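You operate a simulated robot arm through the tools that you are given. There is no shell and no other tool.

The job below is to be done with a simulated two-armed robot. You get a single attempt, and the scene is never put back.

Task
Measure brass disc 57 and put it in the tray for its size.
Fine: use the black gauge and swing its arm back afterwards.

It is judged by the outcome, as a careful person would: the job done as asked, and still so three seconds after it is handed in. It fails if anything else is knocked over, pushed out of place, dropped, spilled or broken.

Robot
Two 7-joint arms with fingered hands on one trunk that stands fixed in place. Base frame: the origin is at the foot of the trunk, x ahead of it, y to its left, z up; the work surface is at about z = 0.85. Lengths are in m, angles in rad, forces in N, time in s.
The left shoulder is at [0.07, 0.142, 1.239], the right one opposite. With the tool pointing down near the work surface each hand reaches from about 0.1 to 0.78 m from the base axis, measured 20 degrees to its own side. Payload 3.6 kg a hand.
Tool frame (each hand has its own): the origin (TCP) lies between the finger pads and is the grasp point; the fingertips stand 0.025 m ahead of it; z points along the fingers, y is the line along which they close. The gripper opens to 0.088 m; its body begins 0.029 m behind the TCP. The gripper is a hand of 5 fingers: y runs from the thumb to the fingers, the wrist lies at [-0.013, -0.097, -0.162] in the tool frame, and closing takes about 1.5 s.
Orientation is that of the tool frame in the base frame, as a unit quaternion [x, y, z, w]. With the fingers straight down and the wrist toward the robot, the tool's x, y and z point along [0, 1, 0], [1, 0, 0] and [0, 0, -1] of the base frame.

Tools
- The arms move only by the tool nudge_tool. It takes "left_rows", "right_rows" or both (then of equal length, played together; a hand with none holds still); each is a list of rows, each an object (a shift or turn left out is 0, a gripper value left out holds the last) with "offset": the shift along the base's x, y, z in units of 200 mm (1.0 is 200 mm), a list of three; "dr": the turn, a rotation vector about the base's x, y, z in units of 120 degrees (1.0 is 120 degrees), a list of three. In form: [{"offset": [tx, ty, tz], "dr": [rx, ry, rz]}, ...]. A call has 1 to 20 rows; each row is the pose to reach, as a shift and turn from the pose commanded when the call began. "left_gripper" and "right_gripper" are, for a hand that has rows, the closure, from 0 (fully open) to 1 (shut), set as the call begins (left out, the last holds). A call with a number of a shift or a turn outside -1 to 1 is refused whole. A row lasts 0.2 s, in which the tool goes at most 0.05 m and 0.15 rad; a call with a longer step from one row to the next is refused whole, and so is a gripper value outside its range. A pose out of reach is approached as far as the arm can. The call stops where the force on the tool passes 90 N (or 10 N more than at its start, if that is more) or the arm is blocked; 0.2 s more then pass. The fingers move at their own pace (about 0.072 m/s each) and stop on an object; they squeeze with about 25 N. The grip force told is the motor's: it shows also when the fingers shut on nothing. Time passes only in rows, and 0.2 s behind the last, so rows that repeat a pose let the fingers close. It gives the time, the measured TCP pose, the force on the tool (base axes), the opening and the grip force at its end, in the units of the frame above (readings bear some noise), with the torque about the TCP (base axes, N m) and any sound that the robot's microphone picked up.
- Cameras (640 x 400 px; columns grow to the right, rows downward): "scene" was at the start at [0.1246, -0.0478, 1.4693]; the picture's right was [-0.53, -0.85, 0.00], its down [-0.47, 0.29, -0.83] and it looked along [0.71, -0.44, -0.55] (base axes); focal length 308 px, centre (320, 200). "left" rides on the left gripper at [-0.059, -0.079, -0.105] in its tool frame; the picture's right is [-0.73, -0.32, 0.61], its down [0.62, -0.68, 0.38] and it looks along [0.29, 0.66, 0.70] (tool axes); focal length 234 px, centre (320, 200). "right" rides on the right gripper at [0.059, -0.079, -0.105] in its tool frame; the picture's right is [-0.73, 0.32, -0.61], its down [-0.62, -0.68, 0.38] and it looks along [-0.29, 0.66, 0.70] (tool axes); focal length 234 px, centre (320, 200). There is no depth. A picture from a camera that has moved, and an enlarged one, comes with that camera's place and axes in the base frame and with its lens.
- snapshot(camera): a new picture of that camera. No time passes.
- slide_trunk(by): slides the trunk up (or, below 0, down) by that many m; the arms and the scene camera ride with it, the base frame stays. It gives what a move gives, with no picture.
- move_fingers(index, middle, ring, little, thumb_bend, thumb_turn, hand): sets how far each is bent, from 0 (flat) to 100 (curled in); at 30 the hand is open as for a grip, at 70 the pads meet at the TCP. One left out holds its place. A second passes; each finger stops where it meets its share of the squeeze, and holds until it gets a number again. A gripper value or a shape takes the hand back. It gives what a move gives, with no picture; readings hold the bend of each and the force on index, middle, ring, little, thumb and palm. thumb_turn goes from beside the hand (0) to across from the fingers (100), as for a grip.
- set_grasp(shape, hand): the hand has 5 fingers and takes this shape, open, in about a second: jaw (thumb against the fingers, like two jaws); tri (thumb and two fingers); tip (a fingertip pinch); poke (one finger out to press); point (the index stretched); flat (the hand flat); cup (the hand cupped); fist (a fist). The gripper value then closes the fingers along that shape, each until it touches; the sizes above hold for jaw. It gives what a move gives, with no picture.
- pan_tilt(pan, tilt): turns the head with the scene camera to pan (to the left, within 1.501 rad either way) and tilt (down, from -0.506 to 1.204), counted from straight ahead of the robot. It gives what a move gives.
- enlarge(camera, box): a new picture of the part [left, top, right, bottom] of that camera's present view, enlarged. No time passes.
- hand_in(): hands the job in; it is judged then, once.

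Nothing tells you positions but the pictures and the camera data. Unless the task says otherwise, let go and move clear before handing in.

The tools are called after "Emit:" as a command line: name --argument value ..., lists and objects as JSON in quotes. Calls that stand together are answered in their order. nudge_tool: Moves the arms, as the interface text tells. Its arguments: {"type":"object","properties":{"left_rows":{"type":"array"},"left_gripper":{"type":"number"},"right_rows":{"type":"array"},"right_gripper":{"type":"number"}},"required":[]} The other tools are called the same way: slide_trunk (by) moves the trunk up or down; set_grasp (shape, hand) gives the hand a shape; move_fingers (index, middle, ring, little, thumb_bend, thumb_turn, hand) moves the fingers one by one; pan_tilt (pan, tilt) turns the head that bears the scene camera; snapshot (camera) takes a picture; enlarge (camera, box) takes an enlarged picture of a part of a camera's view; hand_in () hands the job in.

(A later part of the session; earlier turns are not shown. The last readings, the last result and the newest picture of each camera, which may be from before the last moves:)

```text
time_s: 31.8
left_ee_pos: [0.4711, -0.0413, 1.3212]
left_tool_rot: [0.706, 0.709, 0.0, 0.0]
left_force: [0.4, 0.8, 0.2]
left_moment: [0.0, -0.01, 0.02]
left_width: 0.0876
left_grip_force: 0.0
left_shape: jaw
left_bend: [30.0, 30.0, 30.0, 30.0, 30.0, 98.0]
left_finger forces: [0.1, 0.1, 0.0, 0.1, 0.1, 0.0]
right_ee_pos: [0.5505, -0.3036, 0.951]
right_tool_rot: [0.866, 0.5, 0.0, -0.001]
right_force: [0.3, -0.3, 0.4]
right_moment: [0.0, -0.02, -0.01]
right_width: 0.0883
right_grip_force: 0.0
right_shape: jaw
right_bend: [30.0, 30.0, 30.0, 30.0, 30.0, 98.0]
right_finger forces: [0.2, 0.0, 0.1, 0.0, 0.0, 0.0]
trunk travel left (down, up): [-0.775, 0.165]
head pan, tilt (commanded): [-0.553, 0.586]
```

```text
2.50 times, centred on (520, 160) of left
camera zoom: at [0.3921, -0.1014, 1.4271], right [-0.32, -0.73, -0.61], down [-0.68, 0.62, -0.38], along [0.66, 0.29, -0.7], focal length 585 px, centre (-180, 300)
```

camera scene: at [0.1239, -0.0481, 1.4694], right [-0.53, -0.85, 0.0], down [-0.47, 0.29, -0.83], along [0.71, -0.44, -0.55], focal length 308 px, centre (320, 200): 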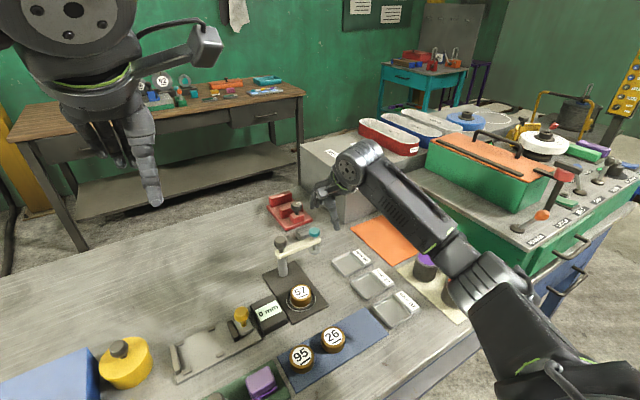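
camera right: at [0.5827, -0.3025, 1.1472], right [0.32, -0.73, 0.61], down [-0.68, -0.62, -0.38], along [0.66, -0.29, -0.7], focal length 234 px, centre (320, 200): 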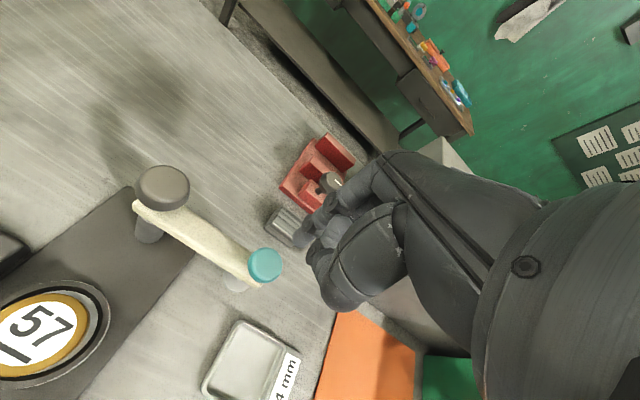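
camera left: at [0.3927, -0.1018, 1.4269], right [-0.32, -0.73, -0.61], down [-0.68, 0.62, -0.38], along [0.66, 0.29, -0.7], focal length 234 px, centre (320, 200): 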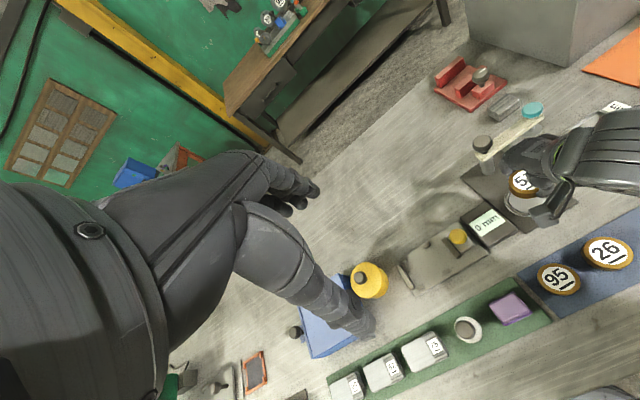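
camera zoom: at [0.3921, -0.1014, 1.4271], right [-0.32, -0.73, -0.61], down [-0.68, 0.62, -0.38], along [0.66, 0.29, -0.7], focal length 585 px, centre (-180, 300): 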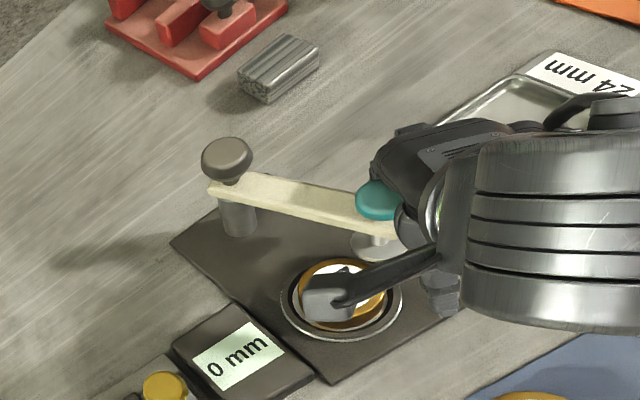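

The arm is near 67° and the foot (z≈0.90) is well above the disc top (z≈0.88). I'll continue gently to about 80°.

Emit:
nudge_tool --right_rows '[{"offset": [-0.0065, 0.033, 0.0], "dr": [0, 0, -0.0156]}, {"offset": [-0.013, 0.066, 0.0], "dr": [0, 0, -0.03125]}, {"offset": [-0.0195, 0.1, 0.0], "dr": [0, 0, -0.047]}, {"offset": [-0.026, 0.132, 0.0], "dr": [0, 0, -0.0625]}, {"offset": [-0.026, 0.132, 0.0], "dr": [0, 0, -0.0625]}]'

Emit:
enlarge --camera "scene" --box '[250, 200, 370, 320]'

Emit:
enlarge --camera "right" --box '[180, 100, 430, 320]'

Emit:
enlarge --camera "left" --box '[440, 80, 600, 240]'

```text
time_s: 33.0
left_ee_pos: [0.4715, -0.042, 1.3219]
left_tool_rot: [0.706, 0.708, 0.001, 0.001]
left_force: [0.4, 0.0, 0.4]
left_moment: [0.03, -0.01, 0.0]
left_width: 0.0876
left_grip_force: 0.0
left_shape: jaw
left_bend: [30.0, 30.0, 30.0, 30.0, 30.0, 98.0]
left_finger forces: [0.0, 0.0, 0.1, 0.1, 0.0, 0.1]
right_ee_pos: [0.5454, -0.275, 0.9517]
right_tool_rot: [0.897, 0.443, 0.0, 0.001]
right_force: [0.8, -0.4, 0.1]
right_moment: [-0.01, -0.01, 0.03]
right_width: 0.088
right_grip_force: 0.0
right_shape: jaw
right_bend: [30.0, 30.0, 30.0, 30.0, 30.0, 98.0]
right_finger forces: [0.1, 0.1, 0.1, 0.0, 0.1, 0.0]
trunk travel left (down, up): [-0.775, 0.165]
head pan, tilt (commanded): [-0.553, 0.586]
```

```text
3.33 times, centred on (310, 260) of scene
camera zoom: at [0.1246, -0.048, 1.4693], right [-0.53, -0.85, 0.0], down [-0.47, 0.29, -0.83], along [0.71, -0.44, -0.55], focal length 1027 px, centre (353, 0)
```

zoom: 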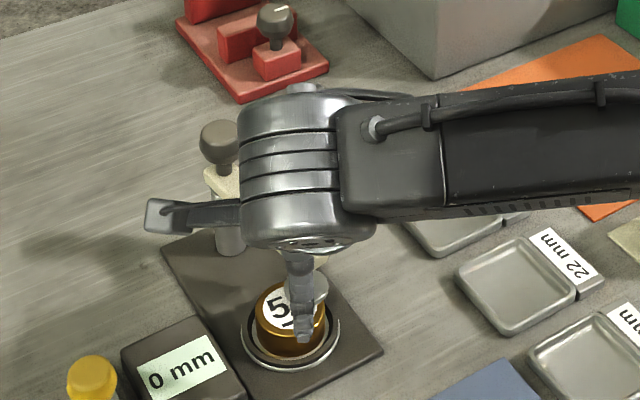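

```text
1.82 times, centred on (305, 210) of right
camera zoom: at [0.5187, -0.1807, 1.0567], right [-0.19, -0.77, 0.61], down [-0.92, -0.08, -0.38], along [0.35, -0.63, -0.7], focal length 426 px, centre (347, 182)
```

zoom: 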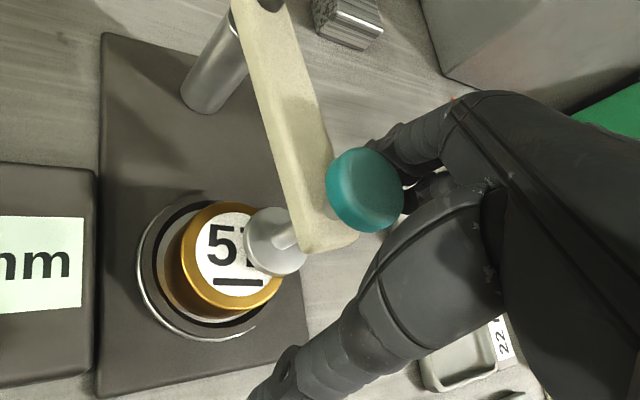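

```text
2.50 times, centred on (520, 160) of left
camera zoom: at [0.392, -0.1016, 1.4272], right [-0.32, -0.73, -0.61], down [-0.68, 0.62, -0.38], along [0.66, 0.29, -0.7], focal length 585 px, centre (-180, 300)
```

zoom: 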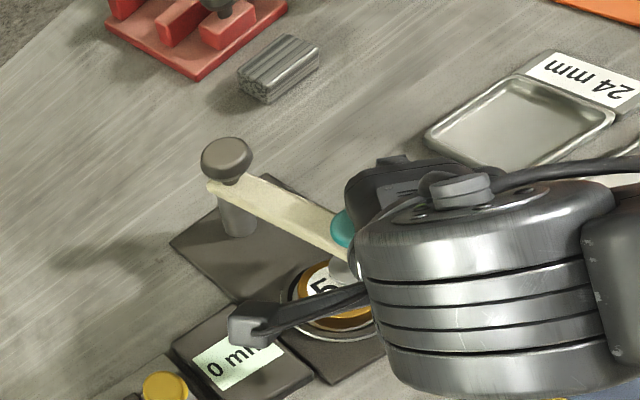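

The arm is at about 80°, the foot already overhanging disc 57 with clearance. One more gentle step to about 90°.

Emit:
nudge_tool --right_rows '[{"offset": [-0.004, 0.024, 0.0], "dr": [0, 0, -0.0156]}, {"offset": [-0.0075, 0.047, 0.0], "dr": [0, 0, -0.03125]}, {"offset": [-0.011, 0.071, 0.0], "dr": [0, 0, -0.047]}, {"offset": [-0.0145, 0.0945, 0.0], "dr": [0, 0, -0.0625]}, {"offset": [-0.0145, 0.0945, 0.0], "dr": [0, 0, -0.0625]}]'

Emit:
enlarge --camera "scene" --box '[250, 200, 370, 320]'

Emit:
enlarge --camera "right" --box '[180, 100, 430, 320]'

Emit:
enlarge --camera "left" --box '[440, 80, 600, 240]'

```text
time_s: 34.2
left_ee_pos: [0.4705, -0.0427, 1.322]
left_tool_rot: [0.706, 0.708, 0.0, 0.0]
left_force: [-0.1, 0.5, -1.3]
left_moment: [-0.04, -0.04, -0.01]
left_width: 0.0874
left_grip_force: 0.1
left_shape: jaw
left_bend: [30.0, 30.0, 30.0, 30.0, 30.0, 98.0]
left_finger forces: [0.0, 0.1, 0.1, 0.0, 0.0, 0.1]
right_ee_pos: [0.5415, -0.2582, 0.9533]
right_tool_rot: [0.924, 0.382, 0.0, 0.0]
right_force: [1.0, -1.0, -0.9]
right_moment: [-0.01, 0.03, -0.01]
right_width: 0.0882
right_grip_force: 0.1
right_shape: jaw
right_bend: [30.0, 30.0, 30.0, 30.0, 30.0, 98.0]
right_finger forces: [1.1, 0.0, 0.1, 0.0, 0.0, 0.0]
trunk travel left (down, up): [-0.775, 0.165]
head pan, tilt (commanded): [-0.553, 0.586]
```

```text
3.33 times, centred on (310, 260) of scene
camera zoom: at [0.1247, -0.0484, 1.4693], right [-0.53, -0.85, 0.0], down [-0.47, 0.29, -0.83], along [0.71, -0.44, -0.55], focal length 1027 px, centre (353, 0)
```

zoom: 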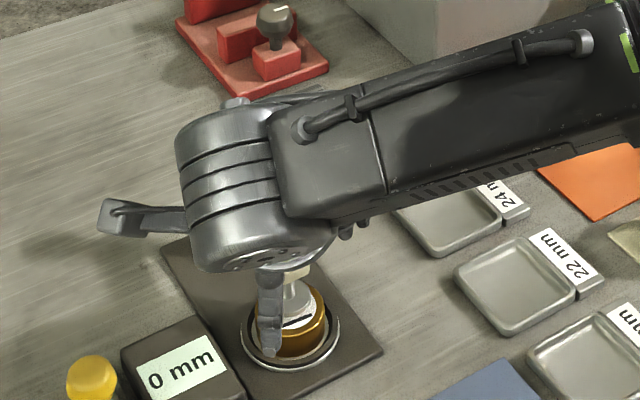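

```text
1.82 times, centred on (305, 210) of right
camera zoom: at [0.5278, -0.1604, 1.0579], right [-0.28, -0.74, 0.61], down [-0.92, 0.04, -0.38], along [0.26, -0.67, -0.7], focal length 426 px, centre (347, 182)
```

zoom: 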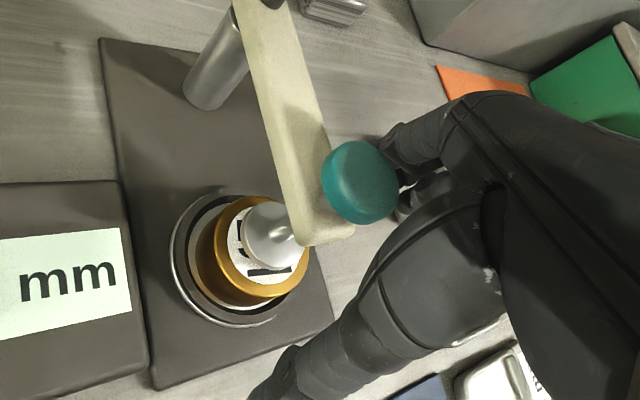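

```text
2.50 times, centred on (520, 160) of left
camera zoom: at [0.3921, -0.102, 1.4271], right [-0.32, -0.73, -0.61], down [-0.68, 0.62, -0.38], along [0.66, 0.29, -0.7], focal length 585 px, centre (-180, 300)
```

zoom: 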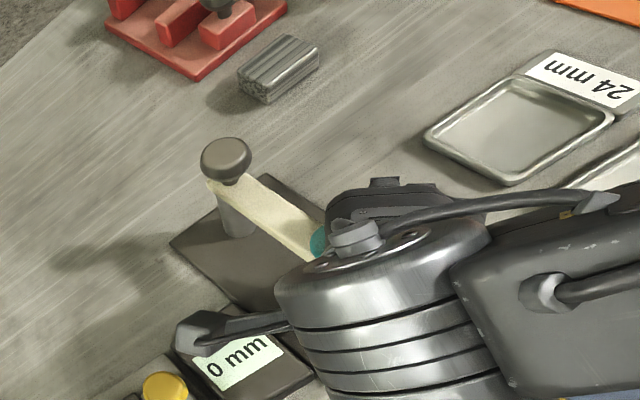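

The arm is now at about 89°, with the foot directly over disc 57; the display still shows 0 mm, so the plunger needs pressing. I'll back the fingers off the knob, rise clear, and take the poke shape.

Emit:
nudge_tool --right_rows '[{"offset": [0.0285, -0.0285, 0.0]}, {"offset": [0.0285, -0.0285, 0.1]}, {"offset": [0.0285, -0.0285, 0.22]}, {"offset": [0.0285, -0.0285, 0.35]}, {"offset": [0.0285, -0.0285, 0.5]}, {"offset": [0.0285, -0.0285, 0.5]}]'

Emit:
set_grasp --hand "right" --shape "poke"

Emit:
enlarge --camera "right" --box '[180, 100, 430, 320]'

Emit:
enlarge --camera "scene" --box '[240, 160, 370, 320]'

Emit:
enlarge --camera "left" --box '[440, 80, 600, 240]'

```text
time_s: 35.6
left_ee_pos: [0.4728, -0.0427, 1.3212]
left_tool_rot: [0.706, 0.708, -0.001, 0.0]
left_force: [0.6, 0.4, 0.6]
left_moment: [0.01, 0.02, 0.0]
left_width: 0.0875
left_grip_force: 0.1
left_shape: jaw
left_bend: [30.0, 30.0, 30.0, 30.0, 30.0, 98.0]
left_finger forces: [0.0, 0.0, 0.0, 0.0, 0.1, 0.0]
right_ee_pos: [0.5445, -0.2627, 1.0513]
right_tool_rot: [0.923, 0.384, 0.0, -0.001]
right_force: [-0.6, -0.1, -0.1]
right_moment: [0.0, 0.0, -0.01]
right_width: 0.0879
right_grip_force: 0.1
right_shape: jaw
right_bend: [30.0, 30.0, 30.0, 30.0, 30.0, 98.0]
right_finger forces: [0.0, 0.0, 0.1, 0.0, 0.0, 0.0]
trunk travel left (down, up): [-0.775, 0.165]
head pan, tilt (commanded): [-0.553, 0.586]
```

```text
time_s: 36.5
left_ee_pos: [0.4709, -0.0423, 1.3209]
left_tool_rot: [0.706, 0.709, 0.0, 0.001]
left_force: [-0.9, 0.3, 0.5]
left_moment: [0.01, -0.03, 0.01]
left_width: 0.0879
left_grip_force: 0.0
left_shape: jaw
left_bend: [30.0, 30.0, 30.0, 30.0, 30.0, 98.0]
left_finger forces: [0.0, 0.0, 0.1, 0.0, 0.0, 0.1]
right_ee_pos: [0.5451, -0.2623, 1.0524]
right_tool_rot: [0.923, 0.384, 0.0, 0.0]
right_force: [-0.3, 0.3, -0.1]
right_moment: [0.01, -0.02, 0.0]
right_width: 0.0002
right_grip_force: 0.1
right_shape: poke
right_bend: [70.0, 70.0, 99.0, 99.0, 100.0, 100.0]
right_finger forces: [0.0, 0.1, 0.0, 0.0, 0.1, 0.0]
trunk travel left (down, up): [-0.775, 0.165]
head pan, tilt (commanded): [-0.553, 0.586]
```

```text
1.82 times, centred on (305, 210) of right
camera zoom: at [0.5312, -0.1655, 1.157], right [-0.28, -0.74, 0.61], down [-0.92, 0.04, -0.38], along [0.26, -0.67, -0.7], focal length 426 px, centre (347, 182)
```

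zoom: 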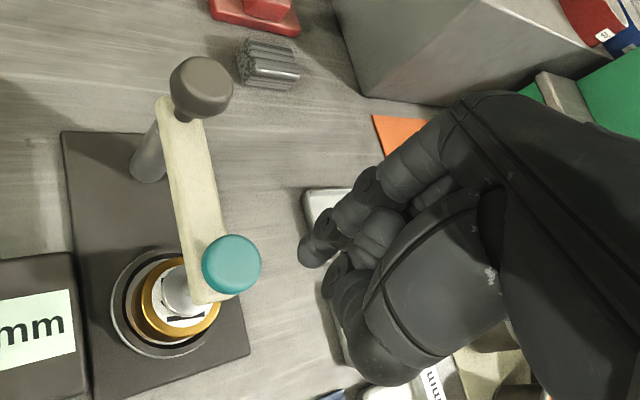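

```text
2.50 times, centred on (305, 240) of scene
camera zoom: at [0.1246, -0.0477, 1.4693], right [-0.53, -0.85, 0.0], down [-0.47, 0.29, -0.83], along [0.71, -0.44, -0.55], focal length 770 px, centre (358, 100)
```

zoom: 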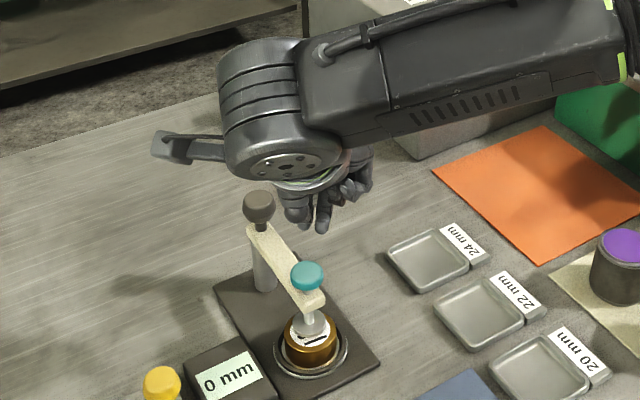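

```text
2.50 times, centred on (520, 160) of left
camera zoom: at [0.3921, -0.1013, 1.4272], right [-0.32, -0.73, -0.61], down [-0.68, 0.62, -0.38], along [0.66, 0.29, -0.7], focal length 585 px, centre (-180, 300)
```

zoom: 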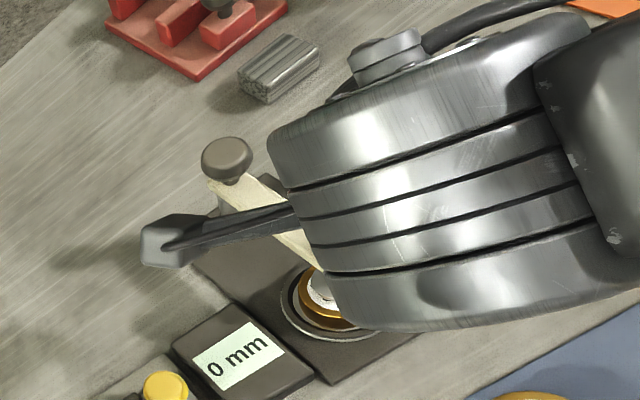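

The arm stayed put over the disc; knob top is at about (0.5655,-0.265,0.96). I'll move the fingertips above it and come down to about 1 cm over the knob.

Emit:
nudge_tool --right_rows '[{"offset": [0.042, 0.005, 0.0]}, {"offset": [0.084, 0.0105, 0.0]}, {"offset": [0.084, 0.0105, -0.1]}, {"offset": [0.084, 0.0105, -0.2]}, {"offset": [0.084, 0.0105, -0.27]}, {"offset": [0.084, 0.0105, -0.27]}]'

Emit:
enlarge --camera "right" --box '[200, 120, 400, 320]'

Emit:
enlarge --camera "scene" --box '[250, 190, 360, 310]'

```text
time_s: 37.9
left_ee_pos: [0.4714, -0.0411, 1.3231]
left_tool_rot: [0.706, 0.708, -0.001, 0.0]
left_force: [0.0, -0.2, 0.8]
left_moment: [-0.05, 0.0, -0.03]
left_width: 0.0875
left_grip_force: 0.1
left_shape: jaw
left_bend: [30.0, 30.0, 30.0, 30.0, 30.0, 98.0]
left_finger forces: [0.1, 0.0, 0.1, 0.0, 0.1, 0.0]
right_ee_pos: [0.5653, -0.2599, 0.9976]
right_tool_rot: [0.924, 0.384, 0.001, 0.0]
right_force: [0.0, 0.1, 0.4]
right_moment: [-0.04, 0.04, 0.02]
right_width: 0.0
right_grip_force: 0.0
right_shape: poke
right_bend: [70.0, 70.0, 99.0, 99.0, 100.0, 100.0]
right_finger forces: [0.1, 0.1, 0.1, 0.0, 0.0, 0.1]
trunk travel left (down, up): [-0.775, 0.165]
head pan, tilt (commanded): [-0.553, 0.586]
```

```text
2.00 times, centred on (300, 220) of right
camera zoom: at [0.55, -0.1627, 1.1023], right [-0.28, -0.74, 0.61], down [-0.92, 0.04, -0.38], along [0.26, -0.67, -0.7], focal length 468 px, centre (360, 160)
```

zoom: 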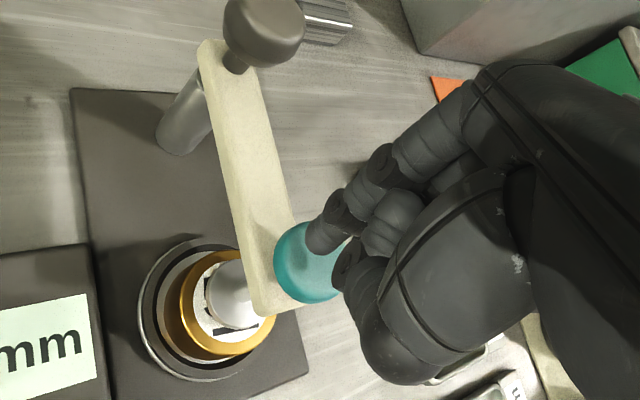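

```text
3.33 times, centred on (305, 250) of scene
camera zoom: at [0.1245, -0.0477, 1.4693], right [-0.53, -0.85, 0.0], down [-0.47, 0.29, -0.83], along [0.71, -0.44, -0.55], focal length 1027 px, centre (370, 33)
```

zoom: 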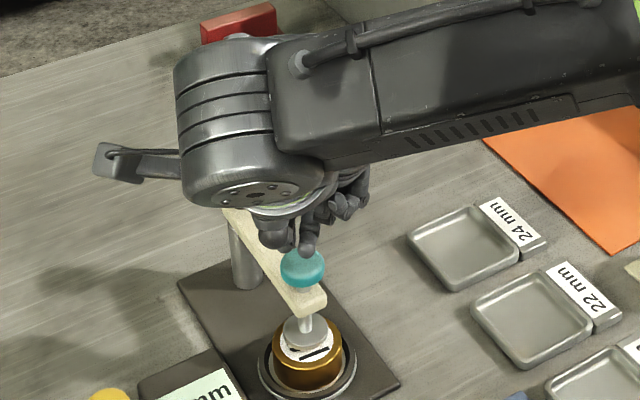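

The fingertips are right over the teal knob. Pressing down in small steps while watching force and display.

Emit:
nudge_tool --right_rows '[{"offset": [0, 0, -0.03]}, {"offset": [0, 0, -0.05]}, {"offset": [0, 0, -0.065]}, {"offset": [0, 0, -0.065]}]'

Emit:
enlarge --camera "scene" --box '[240, 210, 350, 330]'

Emit:
enlarge --camera "right" --box '[200, 120, 400, 320]'

```text
time_s: 38.9
left_ee_pos: [0.4714, -0.0427, 1.3217]
left_tool_rot: [0.706, 0.708, -0.001, 0.001]
left_force: [-0.7, -0.2, 0.1]
left_moment: [0.03, 0.0, 0.01]
left_width: 0.0876
left_grip_force: 0.1
left_shape: jaw
left_bend: [30.0, 30.0, 30.0, 30.0, 30.0, 98.0]
left_finger forces: [0.0, 0.0, 0.0, 0.0, 0.0, 0.0]
right_ee_pos: [0.5635, -0.2595, 0.9851]
right_tool_rot: [0.924, 0.383, 0.0, 0.0]
right_force: [-0.7, 0.4, 0.9]
right_moment: [-0.02, 0.01, 0.01]
right_width: 0.0
right_grip_force: 0.0
right_shape: poke
right_bend: [70.0, 70.0, 99.0, 99.0, 100.0, 100.0]
right_finger forces: [0.0, 1.0, 0.0, 0.0, 0.0, 0.1]
trunk travel left (down, up): [-0.775, 0.165]
head pan, tilt (commanded): [-0.553, 0.586]
```

```text
3.33 times, centred on (295, 270) of scene
camera zoom: at [0.1246, -0.0477, 1.4693], right [-0.53, -0.85, 0.0], down [-0.47, 0.29, -0.83], along [0.71, -0.44, -0.55], focal length 1027 px, centre (403, -33)
```

zoom: 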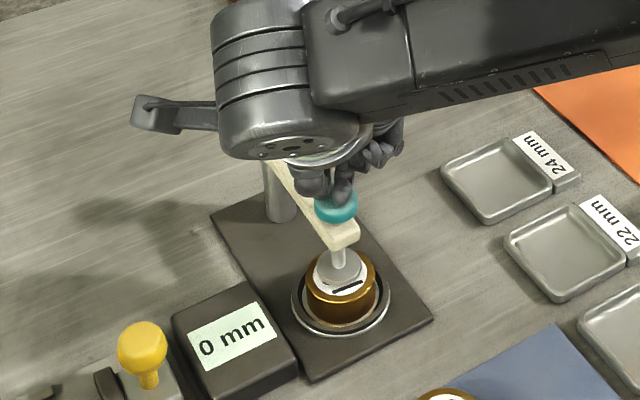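

```text
2.00 times, centred on (300, 220) of right
camera zoom: at [0.5495, -0.1629, 1.0899], right [-0.28, -0.74, 0.61], down [-0.92, 0.04, -0.38], along [0.26, -0.67, -0.7], focal length 468 px, centre (360, 160)
```

zoom: 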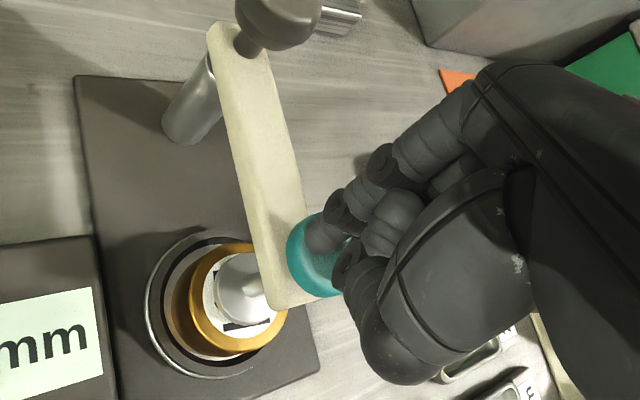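

Contact with the knob (about 1 N). Pressing further in steps.

Emit:
nudge_tool --right_rows '[{"offset": [0, 0, -0.01]}, {"offset": [0, 0, -0.02]}, {"offset": [0, 0, -0.02]}]'

Emit:
enlarge --camera "scene" --box '[240, 210, 350, 330]'

```text
time_s: 39.7
left_ee_pos: [0.4706, -0.0421, 1.3222]
left_tool_rot: [0.706, 0.708, -0.001, 0.001]
left_force: [0.6, 0.2, -0.4]
left_moment: [-0.03, -0.01, 0.01]
left_width: 0.0878
left_grip_force: 0.1
left_shape: jaw
left_bend: [30.0, 30.0, 30.0, 30.0, 30.0, 98.0]
left_finger forces: [0.0, 0.1, 0.0, 0.1, 0.0, 0.1]
right_ee_pos: [0.563, -0.2604, 0.9824]
right_tool_rot: [0.924, 0.384, 0.0, 0.0]
right_force: [-0.6, 0.6, 1.3]
right_moment: [0.04, 0.01, -0.01]
right_width: 0.0001
right_grip_force: 0.0
right_shape: poke
right_bend: [70.0, 70.0, 99.0, 99.0, 100.0, 100.0]
right_finger forces: [0.0, 2.0, 0.2, 0.1, 0.0, 0.1]
trunk travel left (down, up): [-0.775, 0.165]
head pan, tilt (commanded): [-0.553, 0.586]
heard: click
```

```text
3.33 times, centred on (295, 270) of scene
camera zoom: at [0.1243, -0.0475, 1.4694], right [-0.53, -0.85, 0.0], down [-0.47, 0.29, -0.83], along [0.71, -0.44, -0.55], focal length 1027 px, centre (403, -33)
```

zoom: 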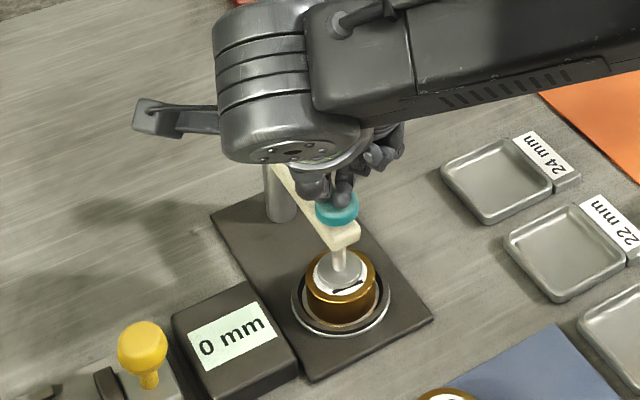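

A click was heard at about 2 N; the display still appears to read 0 mm. I'll press a little further and look at the display closely.

Emit:
nudge_tool --right_rows '[{"offset": [0, 0, -0.01]}, {"offset": [0, 0, -0.02]}, {"offset": [0, 0, -0.02]}]'

Emit:
enlarge --camera "scene" --box '[240, 250, 340, 340]'

Emit:
enlarge --camera "right" --box '[180, 150, 380, 330]'

```text
time_s: 40.5
left_ee_pos: [0.468, -0.0419, 1.3226]
left_tool_rot: [0.707, 0.708, 0.0, 0.0]
left_force: [0.3, 0.0, 0.3]
left_moment: [0.0, 0.03, -0.02]
left_width: 0.0875
left_grip_force: 0.1
left_shape: jaw
left_bend: [30.0, 30.0, 30.0, 30.0, 30.0, 98.0]
left_finger forces: [0.0, 0.0, 0.0, 0.0, 0.0, 0.1]
right_ee_pos: [0.5635, -0.26, 0.9816]
right_tool_rot: [0.924, 0.383, 0.003, 0.001]
right_force: [6.5, -3.9, 24.5]
right_moment: [-0.2, 0.03, 0.07]
right_width: 0.0
right_grip_force: 0.1
right_shape: poke
right_bend: [70.0, 70.0, 99.0, 99.0, 100.0, 100.0]
right_finger forces: [3.6, 21.4, 0.1, 0.1, 0.1, 0.0]
trunk travel left (down, up): [-0.775, 0.165]
head pan, tilt (commanded): [-0.553, 0.586]
```

```text
4.44 times, centred on (290, 295) of scene
camera zoom: at [0.122, -0.047, 1.4699], right [-0.53, -0.85, 0.0], down [-0.47, 0.29, -0.83], along [0.71, -0.44, -0.55], focal length 1370 px, centre (453, -222)
```

zoom: 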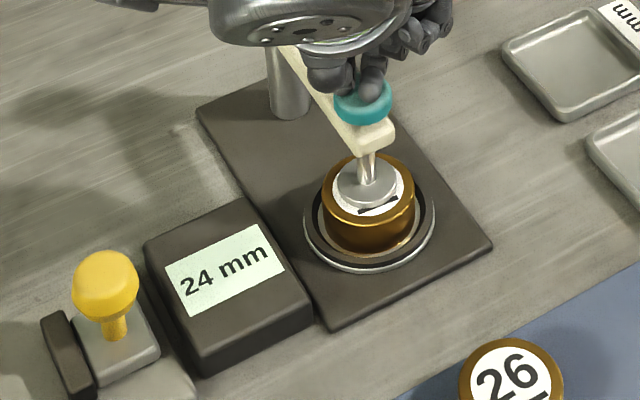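

```text
2.22 times, centred on (280, 240) of right
camera zoom: at [0.5486, -0.1627, 1.0854], right [-0.29, -0.74, 0.61], down [-0.92, 0.04, -0.39], along [0.26, -0.67, -0.69], focal length 520 px, centre (409, 111)
```

zoom: 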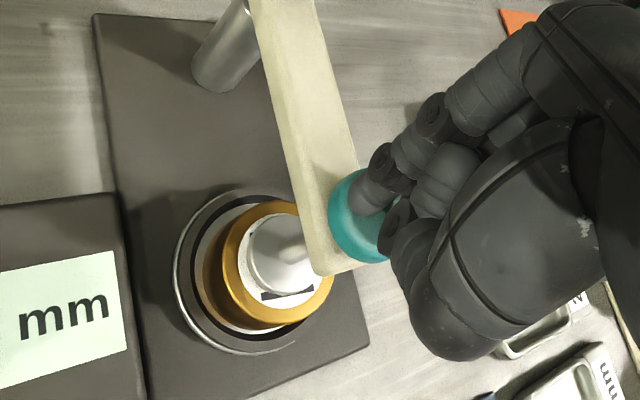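

The display now reads 24 mm with the plunger firmly on the disc. I'll confirm with a closer look and a slightly lighter press.

Emit:
enlarge --camera "scene" --box '[270, 295, 310, 325]'

Emit:
nudge_tool --right_rows '[{"offset": [0, 0, 0.006]}, {"offset": [0, 0, 0.01]}, {"offset": [0, 0, 0.01]}]'

Emit:
enlarge --camera "scene" --box '[240, 250, 340, 340]'

```text
13.33 times, centred on (290, 310) of scene
camera zoom: at [0.122, -0.047, 1.4699], right [-0.53, -0.85, 0.0], down [-0.47, 0.29, -0.83], along [0.71, -0.44, -0.55], focal length 4109 px, centre (720, -1267)
```

zoom: 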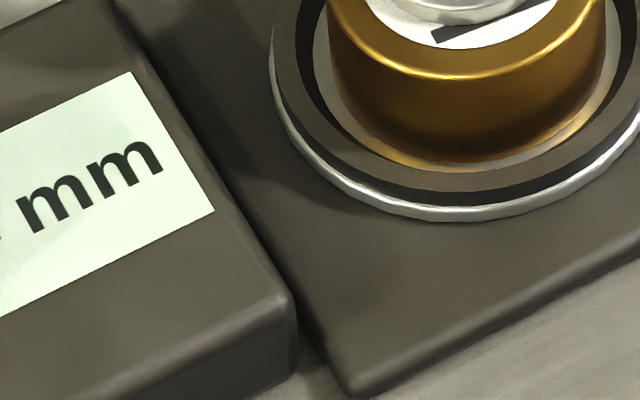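

```text
time_s: 41.3
left_ee_pos: [0.4683, -0.0399, 1.3239]
left_tool_rot: [0.706, 0.708, 0.0, 0.001]
left_force: [-0.8, 0.4, 0.5]
left_moment: [0.0, -0.02, -0.03]
left_width: 0.0879
left_grip_force: 0.0
left_shape: jaw
left_bend: [30.0, 30.0, 30.0, 30.0, 30.0, 98.0]
left_finger forces: [0.0, 0.0, 0.0, 0.0, 0.0, 0.0]
right_ee_pos: [0.5614, -0.2594, 0.9812]
right_tool_rot: [0.924, 0.384, 0.001, 0.001]
right_force: [4.8, -1.4, 25.4]
right_moment: [-0.04, -0.29, 0.02]
right_width: 0.0
right_grip_force: 0.0
right_shape: poke
right_bend: [70.0, 70.0, 99.0, 99.0, 100.0, 100.0]
right_finger forces: [22.3, 3.1, 0.0, 0.1, 0.0, 0.0]
trunk travel left (down, up): [-0.775, 0.165]
head pan, tilt (commanded): [-0.553, 0.586]
```

```text
4.44 times, centred on (290, 295) of scene
camera zoom: at [0.1215, -0.046, 1.4697], right [-0.53, -0.85, 0.0], down [-0.47, 0.29, -0.83], along [0.71, -0.44, -0.55], focal length 1370 px, centre (453, -222)
```

zoom: 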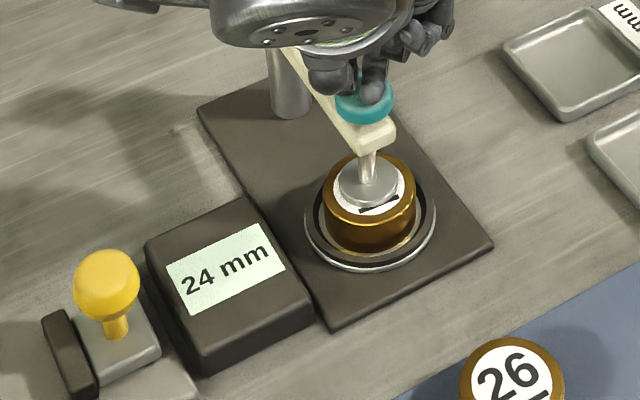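

24 mm is confirmed, so disc 57 belongs in the 24 mm tray (near (0.602,-0.4325)). I'll release the plunger, rise, and go back to the open hand to swing the arm back.

Emit:
nudge_tool --right_rows '[{"offset": [0, 0, 0.05]}, {"offset": [0, 0, 0.15]}, {"offset": [0, 0, 0.27]}, {"offset": [0, 0, 0.37]}, {"offset": [0, 0, 0.37]}]'

Emit:
set_grasp --hand "right" --shape "jaw"

Emit:
enlarge --camera "scene" --box '[240, 190, 360, 330]'

Emit:
snapshot --camera "right"

```text
time_s: 42.5
left_ee_pos: [0.4719, -0.0412, 1.3222]
left_tool_rot: [0.706, 0.708, -0.001, 0.001]
left_force: [0.3, 0.1, -0.2]
left_moment: [0.0, 0.03, 0.0]
left_width: 0.0879
left_grip_force: 0.0
left_shape: jaw
left_bend: [30.0, 30.0, 30.0, 30.0, 30.0, 98.0]
left_finger forces: [0.0, 0.0, 0.1, 0.0, 0.0, 0.0]
right_ee_pos: [0.5641, -0.2608, 1.0542]
right_tool_rot: [0.923, 0.384, 0.0, 0.0]
right_force: [0.8, 0.0, -0.6]
right_moment: [0.0, 0.03, -0.01]
right_width: 0.0
right_grip_force: 0.0
right_shape: poke
right_bend: [70.0, 70.0, 99.0, 99.0, 100.0, 100.0]
right_finger forces: [0.1, 0.1, 0.0, 0.0, 0.0, 0.1]
trunk travel left (down, up): [-0.775, 0.165]
head pan, tilt (commanded): [-0.553, 0.586]
```

```text
time_s: 43.4
left_ee_pos: [0.4718, -0.044, 1.3212]
left_tool_rot: [0.706, 0.708, -0.001, 0.001]
left_force: [0.5, 0.1, 0.8]
left_moment: [0.02, 0.01, 0.0]
left_width: 0.0878
left_grip_force: 0.2
left_shape: jaw
left_bend: [30.0, 30.0, 30.0, 30.0, 30.0, 98.0]
left_finger forces: [0.0, 0.1, 0.0, 0.1, 0.0, 0.0]
right_ee_pos: [0.5634, -0.2601, 1.0543]
right_tool_rot: [0.924, 0.383, 0.0, 0.0]
right_force: [-0.1, -0.4, 0.1]
right_moment: [0.0, 0.0, 0.01]
right_width: 0.0877
right_grip_force: 0.0
right_shape: jaw
right_bend: [30.0, 30.0, 30.0, 30.0, 30.0, 98.0]
right_finger forces: [0.0, 0.1, 0.0, 0.1, 0.1, 0.0]
trunk travel left (down, up): [-0.775, 0.165]
head pan, tilt (commanded): [-0.553, 0.586]
```

```text
2.86 times, centred on (300, 260) of scene
camera zoom: at [0.1247, -0.0477, 1.4693], right [-0.53, -0.85, 0.0], down [-0.47, 0.29, -0.83], along [0.71, -0.44, -0.55], focal length 880 px, centre (377, 29)
```

zoom: 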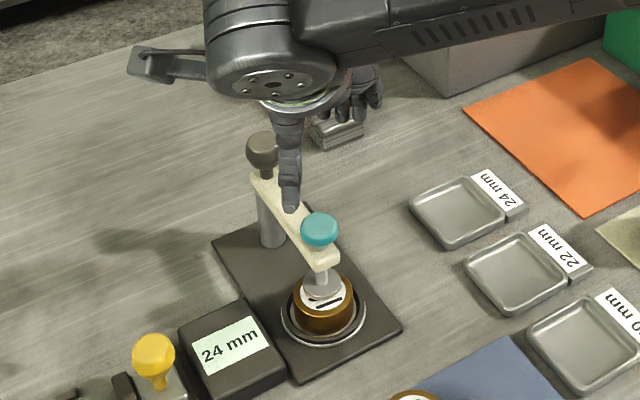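

```text
taken
camera right: at [0.5495, -0.1641, 1.1589], right [-0.28, -0.74, 0.61], down [-0.92, 0.04, -0.38], along [0.26, -0.67, -0.7], focal length 234 px, centre (320, 200)
```

right: 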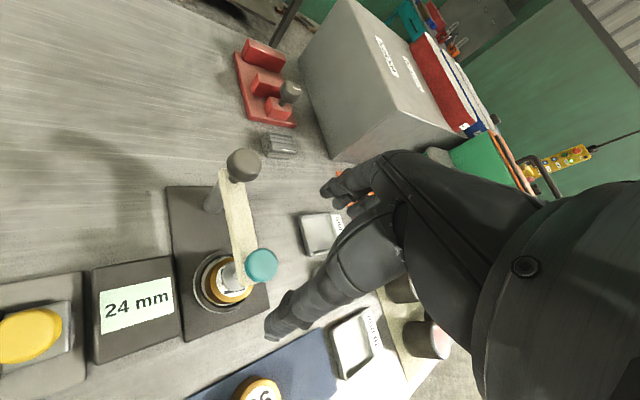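

The display holds 24 mm. Before swinging back I want to be sure the plunger sprang up off the disc.

Emit:
enlarge --camera "scene" --box '[275, 245, 325, 310]'

Emit:
enlarge --camera "right" --box '[180, 220, 300, 320]'

```text
6.15 times, centred on (300, 278) of scene
camera zoom: at [0.1247, -0.0477, 1.4693], right [-0.53, -0.85, 0.0], down [-0.47, 0.29, -0.83], along [0.71, -0.44, -0.55], focal length 1896 px, centre (443, -277)
```

zoom: 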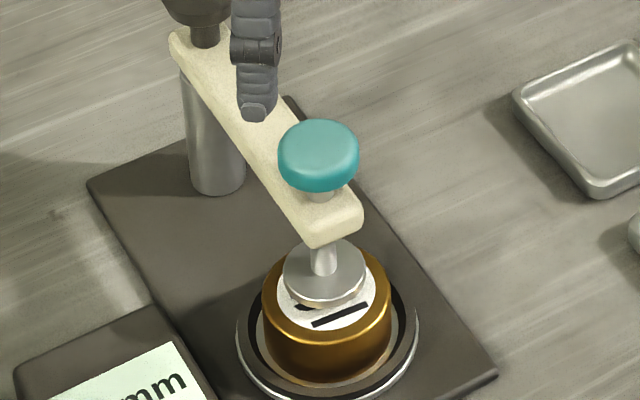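

```text
4.00 times, centred on (240, 270) of right
camera zoom: at [0.5495, -0.1641, 1.1589], right [-0.28, -0.74, 0.61], down [-0.92, 0.04, -0.38], along [0.26, -0.67, -0.7], focal length 937 px, centre (640, -80)
```

zoom: 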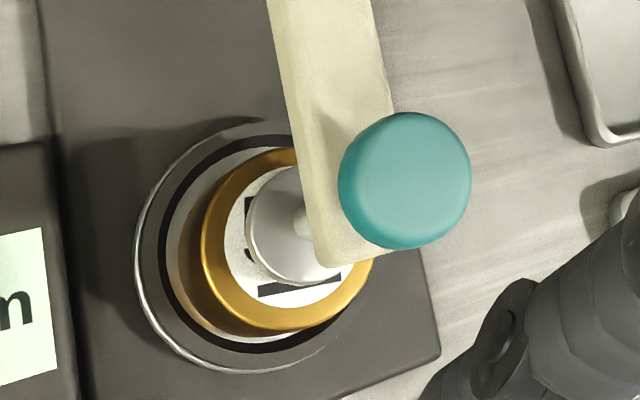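

The plunger is up again (stem visible above the bar, foot hovering over the disc). I'll lower the open hand around the knob again, this time to push it back with the thumb.

Emit:
nudge_tool --right_rows '[{"offset": [-0.037, -0.034, 0.0]}, {"offset": [-0.037, -0.034, -0.13]}, {"offset": [-0.037, -0.034, -0.26]}, {"offset": [-0.037, -0.034, -0.39]}, {"offset": [-0.037, -0.034, -0.51]}, {"offset": [-0.037, -0.034, -0.51]}]' --right_gripper 0.0

Emit:
enlarge --camera "scene" --box '[240, 190, 360, 330]'

Emit:
enlarge --camera "right" --box '[180, 100, 430, 320]'

```text
time_s: 44.8
left_ee_pos: [0.4712, -0.0415, 1.3207]
left_tool_rot: [0.706, 0.708, -0.001, 0.0]
left_force: [0.0, -0.1, 0.2]
left_moment: [0.02, -0.02, 0.0]
left_width: 0.088
left_grip_force: 0.1
left_shape: jaw
left_bend: [30.0, 30.0, 30.0, 30.0, 30.0, 98.0]
left_finger forces: [0.0, 0.0, 0.0, 0.1, 0.0, 0.0]
right_ee_pos: [0.5579, -0.2665, 0.9511]
right_tool_rot: [0.924, 0.383, 0.0, 0.0]
right_force: [0.2, 0.2, 0.1]
right_moment: [0.03, -0.02, -0.03]
right_width: 0.0883
right_grip_force: 0.2
right_shape: jaw
right_bend: [30.0, 30.0, 30.0, 30.0, 30.0, 98.0]
right_finger forces: [0.0, 0.1, 0.0, 0.1, 0.1, 0.0]
trunk travel left (down, up): [-0.775, 0.165]
head pan, tilt (commanded): [-0.553, 0.586]
```

```text
2.86 times, centred on (300, 260) of scene
camera zoom: at [0.1245, -0.0476, 1.4693], right [-0.53, -0.85, 0.0], down [-0.47, 0.29, -0.83], along [0.71, -0.44, -0.55], focal length 880 px, centre (377, 29)
```

zoom: 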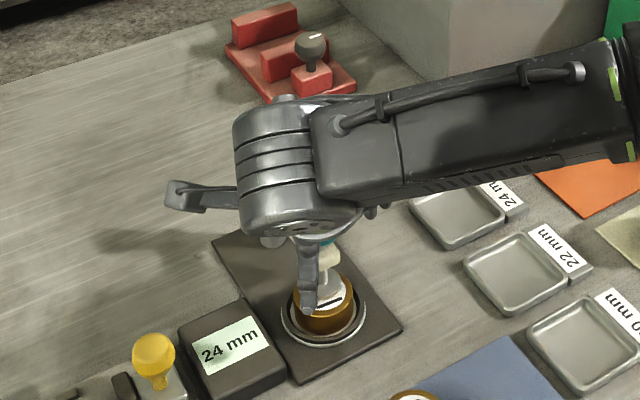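

```text
1.82 times, centred on (305, 210) of right
camera zoom: at [0.5433, -0.1696, 1.0563], right [-0.28, -0.74, 0.61], down [-0.92, 0.04, -0.38], along [0.26, -0.67, -0.7], focal length 426 px, centre (347, 182)
```

zoom: 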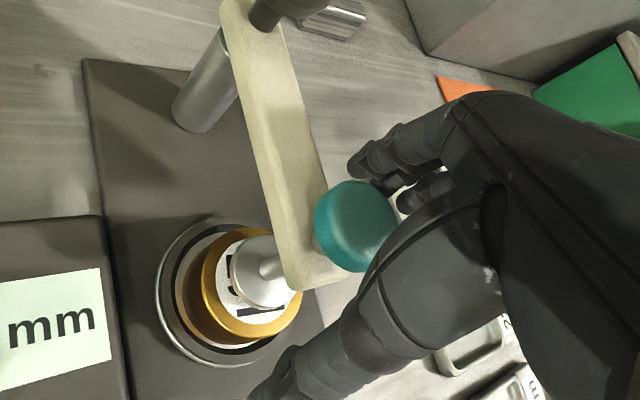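

Everything is clear and the knob sits inside the hand. I'll now push it back with the thumb, reversing the arc, first to about 60°.

Emit:
nudge_tool --right_rows '[{"offset": [0.026, -0.022, 0.0]}, {"offset": [0.051, -0.044, 0.0]}, {"offset": [0.077, -0.067, 0.0]}, {"offset": [0.1025, -0.09, 0.0]}, {"offset": [0.109, -0.12, 0.0], "dr": [0, 0, 0.0156]}, {"offset": [0.115, -0.149, 0.0], "dr": [0, 0, 0.03125]}, {"offset": [0.123, -0.178, 0.0], "dr": [0, 0, 0.047]}, {"offset": [0.1315, -0.206, 0.0], "dr": [0, 0, 0.0625]}, {"offset": [0.145, -0.233, 0.0], "dr": [0, 0, 0.078]}, {"offset": [0.1585, -0.26, 0.0], "dr": [0, 0, 0.09375]}, {"offset": [0.175, -0.286, 0.0], "dr": [0, 0, 0.109]}, {"offset": [0.192, -0.3115, 0.0], "dr": [0, 0, 0.125]}]'

Emit:
enlarge --camera "scene" --box '[240, 190, 360, 330]'

Emit:
enlarge --camera "right" --box '[180, 100, 430, 320]'

Emit:
enlarge --camera "left" --box '[440, 80, 600, 240]'

```text
time_s: 47.4
left_ee_pos: [0.4701, -0.0432, 1.3225]
left_tool_rot: [0.707, 0.708, -0.001, 0.0]
left_force: [0.1, 0.2, -0.1]
left_moment: [0.0, -0.03, 0.0]
left_width: 0.0879
left_grip_force: 0.0
left_shape: jaw
left_bend: [30.0, 30.0, 30.0, 30.0, 30.0, 98.0]
left_finger forces: [0.1, 0.0, 0.0, 0.1, 0.0, 0.1]
right_ee_pos: [0.596, -0.3301, 0.9514]
right_tool_rot: [0.866, 0.501, -0.001, 0.0]
right_force: [-2.4, -0.8, 0.0]
right_moment: [0.03, 0.0, 0.12]
right_width: 0.088
right_grip_force: 0.1
right_shape: jaw
right_bend: [30.0, 30.0, 30.0, 30.0, 28.0, 99.0]
right_finger forces: [0.0, 0.0, 0.1, 0.0, 2.7, 0.0]
trunk travel left (down, up): [-0.775, 0.165]
head pan, tilt (commanded): [-0.553, 0.586]
```

```text
2.86 times, centred on (300, 260) of scene
camera zoom: at [0.1239, -0.0483, 1.4694], right [-0.53, -0.85, 0.0], down [-0.47, 0.29, -0.83], along [0.71, -0.44, -0.55], focal length 880 px, centre (377, 29)
```

zoom: 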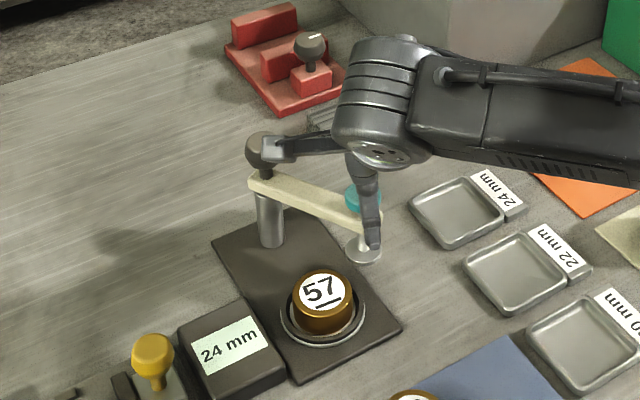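

```text
1.82 times, centred on (305, 210) of right
camera zoom: at [0.5567, -0.2399, 1.0554], right [-0.08, -0.79, 0.61], down [-0.9, -0.2, -0.38], along [0.43, -0.58, -0.7], focal length 426 px, centre (347, 182)
```

zoom: 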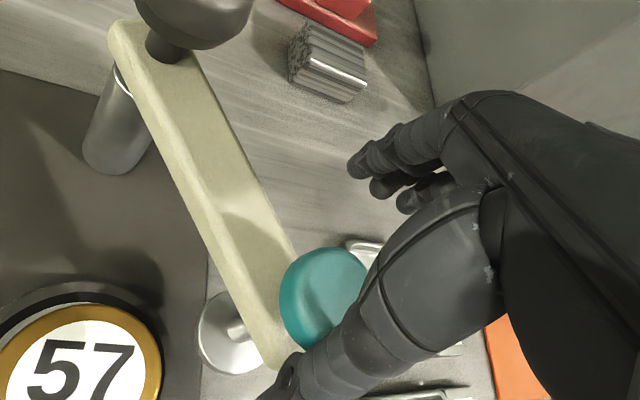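

```text
2.50 times, centred on (520, 160) of left
camera zoom: at [0.3913, -0.1019, 1.4273], right [-0.32, -0.73, -0.61], down [-0.68, 0.62, -0.38], along [0.66, 0.29, -0.7], focal length 585 px, centre (-180, 300)
```

zoom: 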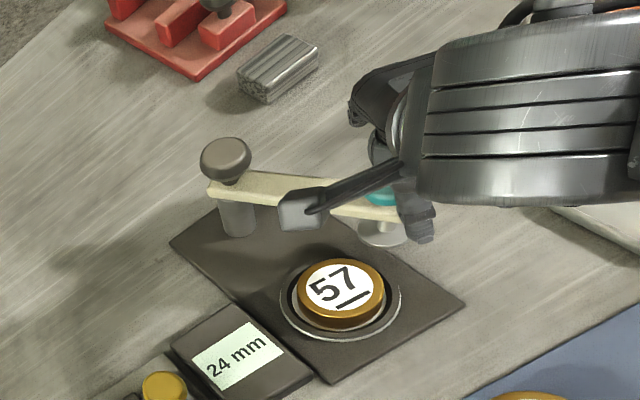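

The arm comes back smoothly (60° now, 2.7 N on the thumb) and the disc is undisturbed. Continuing to about 15°.

Emit:
nudge_tool --right_rows '[{"offset": [0.02, -0.023, 0.0], "dr": [0, 0, 0.0156]}, {"offset": [0.04, -0.046, 0.0], "dr": [0, 0, 0.03125]}, {"offset": [0.064, -0.067, 0.0], "dr": [0, 0, 0.047]}, {"offset": [0.0875, -0.087, 0.0], "dr": [0, 0, 0.0625]}, {"offset": [0.1135, -0.105, 0.0], "dr": [0, 0, 0.078]}, {"offset": [0.1395, -0.1225, 0.0], "dr": [0, 0, 0.09375]}, {"offset": [0.1675, -0.137, 0.0], "dr": [0, 0, 0.109]}, {"offset": [0.1955, -0.1505, 0.0], "dr": [0, 0, 0.125]}, {"offset": [0.226, -0.161, 0.0], "dr": [0, 0, 0.1406]}, {"offset": [0.256, -0.1715, 0.0], "dr": [0, 0, 0.15625]}, {"offset": [0.2875, -0.1775, 0.0], "dr": [0, 0, 0.172]}, {"offset": [0.319, -0.1835, 0.0], "dr": [0, 0, 0.1875]}, {"offset": [0.319, -0.1835, 0.0], "dr": [0, 0, 0.1875]}]'

Emit:
enlarge --camera "scene" --box '[255, 215, 345, 325]'

Emit:
enlarge --camera "right" --box '[180, 100, 430, 320]'

Emit:
enlarge --camera "left" --box '[440, 60, 600, 220]'

```text
time_s: 50.2
left_ee_pos: [0.4715, -0.0423, 1.3216]
left_tool_rot: [0.707, 0.707, -0.001, 0.001]
left_force: [-0.3, -0.2, 0.2]
left_moment: [-0.02, 0.0, 0.0]
left_width: 0.0874
left_grip_force: 0.0
left_shape: jaw
left_bend: [30.0, 30.0, 30.0, 30.0, 30.0, 98.0]
left_finger forces: [0.0, 0.1, 0.0, 0.0, 0.1, 0.1]
right_ee_pos: [0.6584, -0.3657, 0.9513]
right_tool_rot: [0.752, 0.66, 0.0, 0.0]
right_force: [-0.6, 0.5, -0.9]
right_moment: [0.0, -0.01, 0.02]
right_width: 0.0879
right_grip_force: 0.0
right_shape: jaw
right_bend: [30.0, 30.0, 30.0, 30.0, 30.0, 98.0]
right_finger forces: [0.1, 0.1, 0.0, 0.0, 0.0, 0.0]
trunk travel left (down, up): [-0.775, 0.165]
head pan, tilt (commanded): [-0.553, 0.586]
```

```text
3.64 times, centred on (300, 270) of scene
camera zoom: at [0.1245, -0.0478, 1.4693], right [-0.53, -0.85, 0.0], down [-0.47, 0.29, -0.83], along [0.71, -0.44, -0.55], focal length 1121 px, centre (393, -54)
```

zoom: 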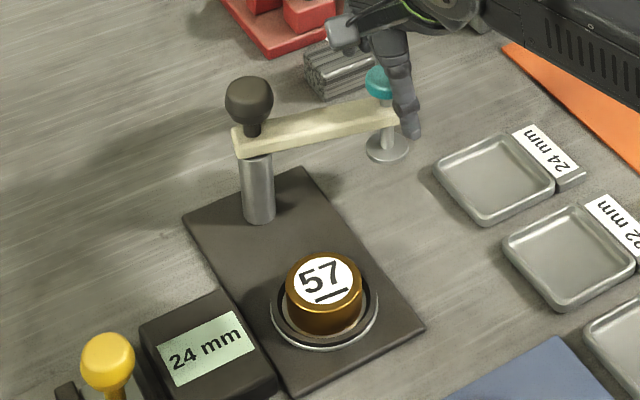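

```text
1.82 times, centred on (305, 210) of right
camera zoom: at [0.588, -0.2981, 1.0567], right [0.23, -0.76, 0.61], down [-0.76, -0.53, -0.38], along [0.61, -0.37, -0.7], focal length 426 px, centre (347, 182)
```

zoom: 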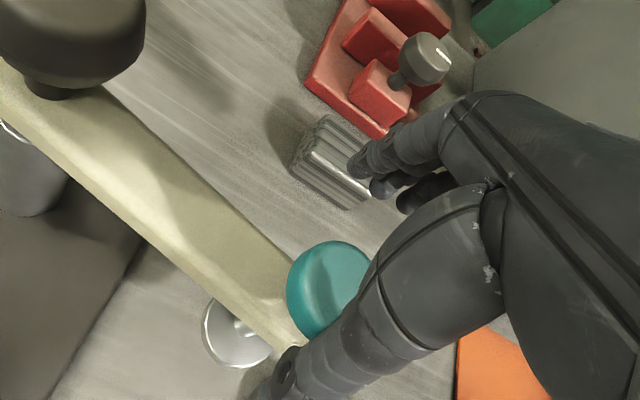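

```text
2.50 times, centred on (520, 140) of left
camera zoom: at [0.392, -0.1014, 1.4272], right [-0.32, -0.73, -0.61], down [-0.68, 0.62, -0.38], along [0.66, 0.29, -0.7], focal length 585 px, centre (-180, 350)
```

zoom: 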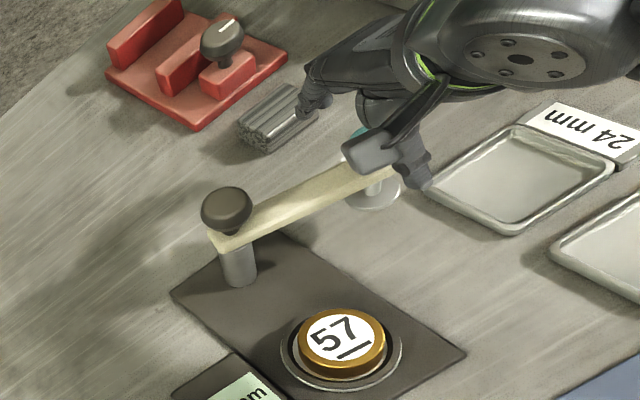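

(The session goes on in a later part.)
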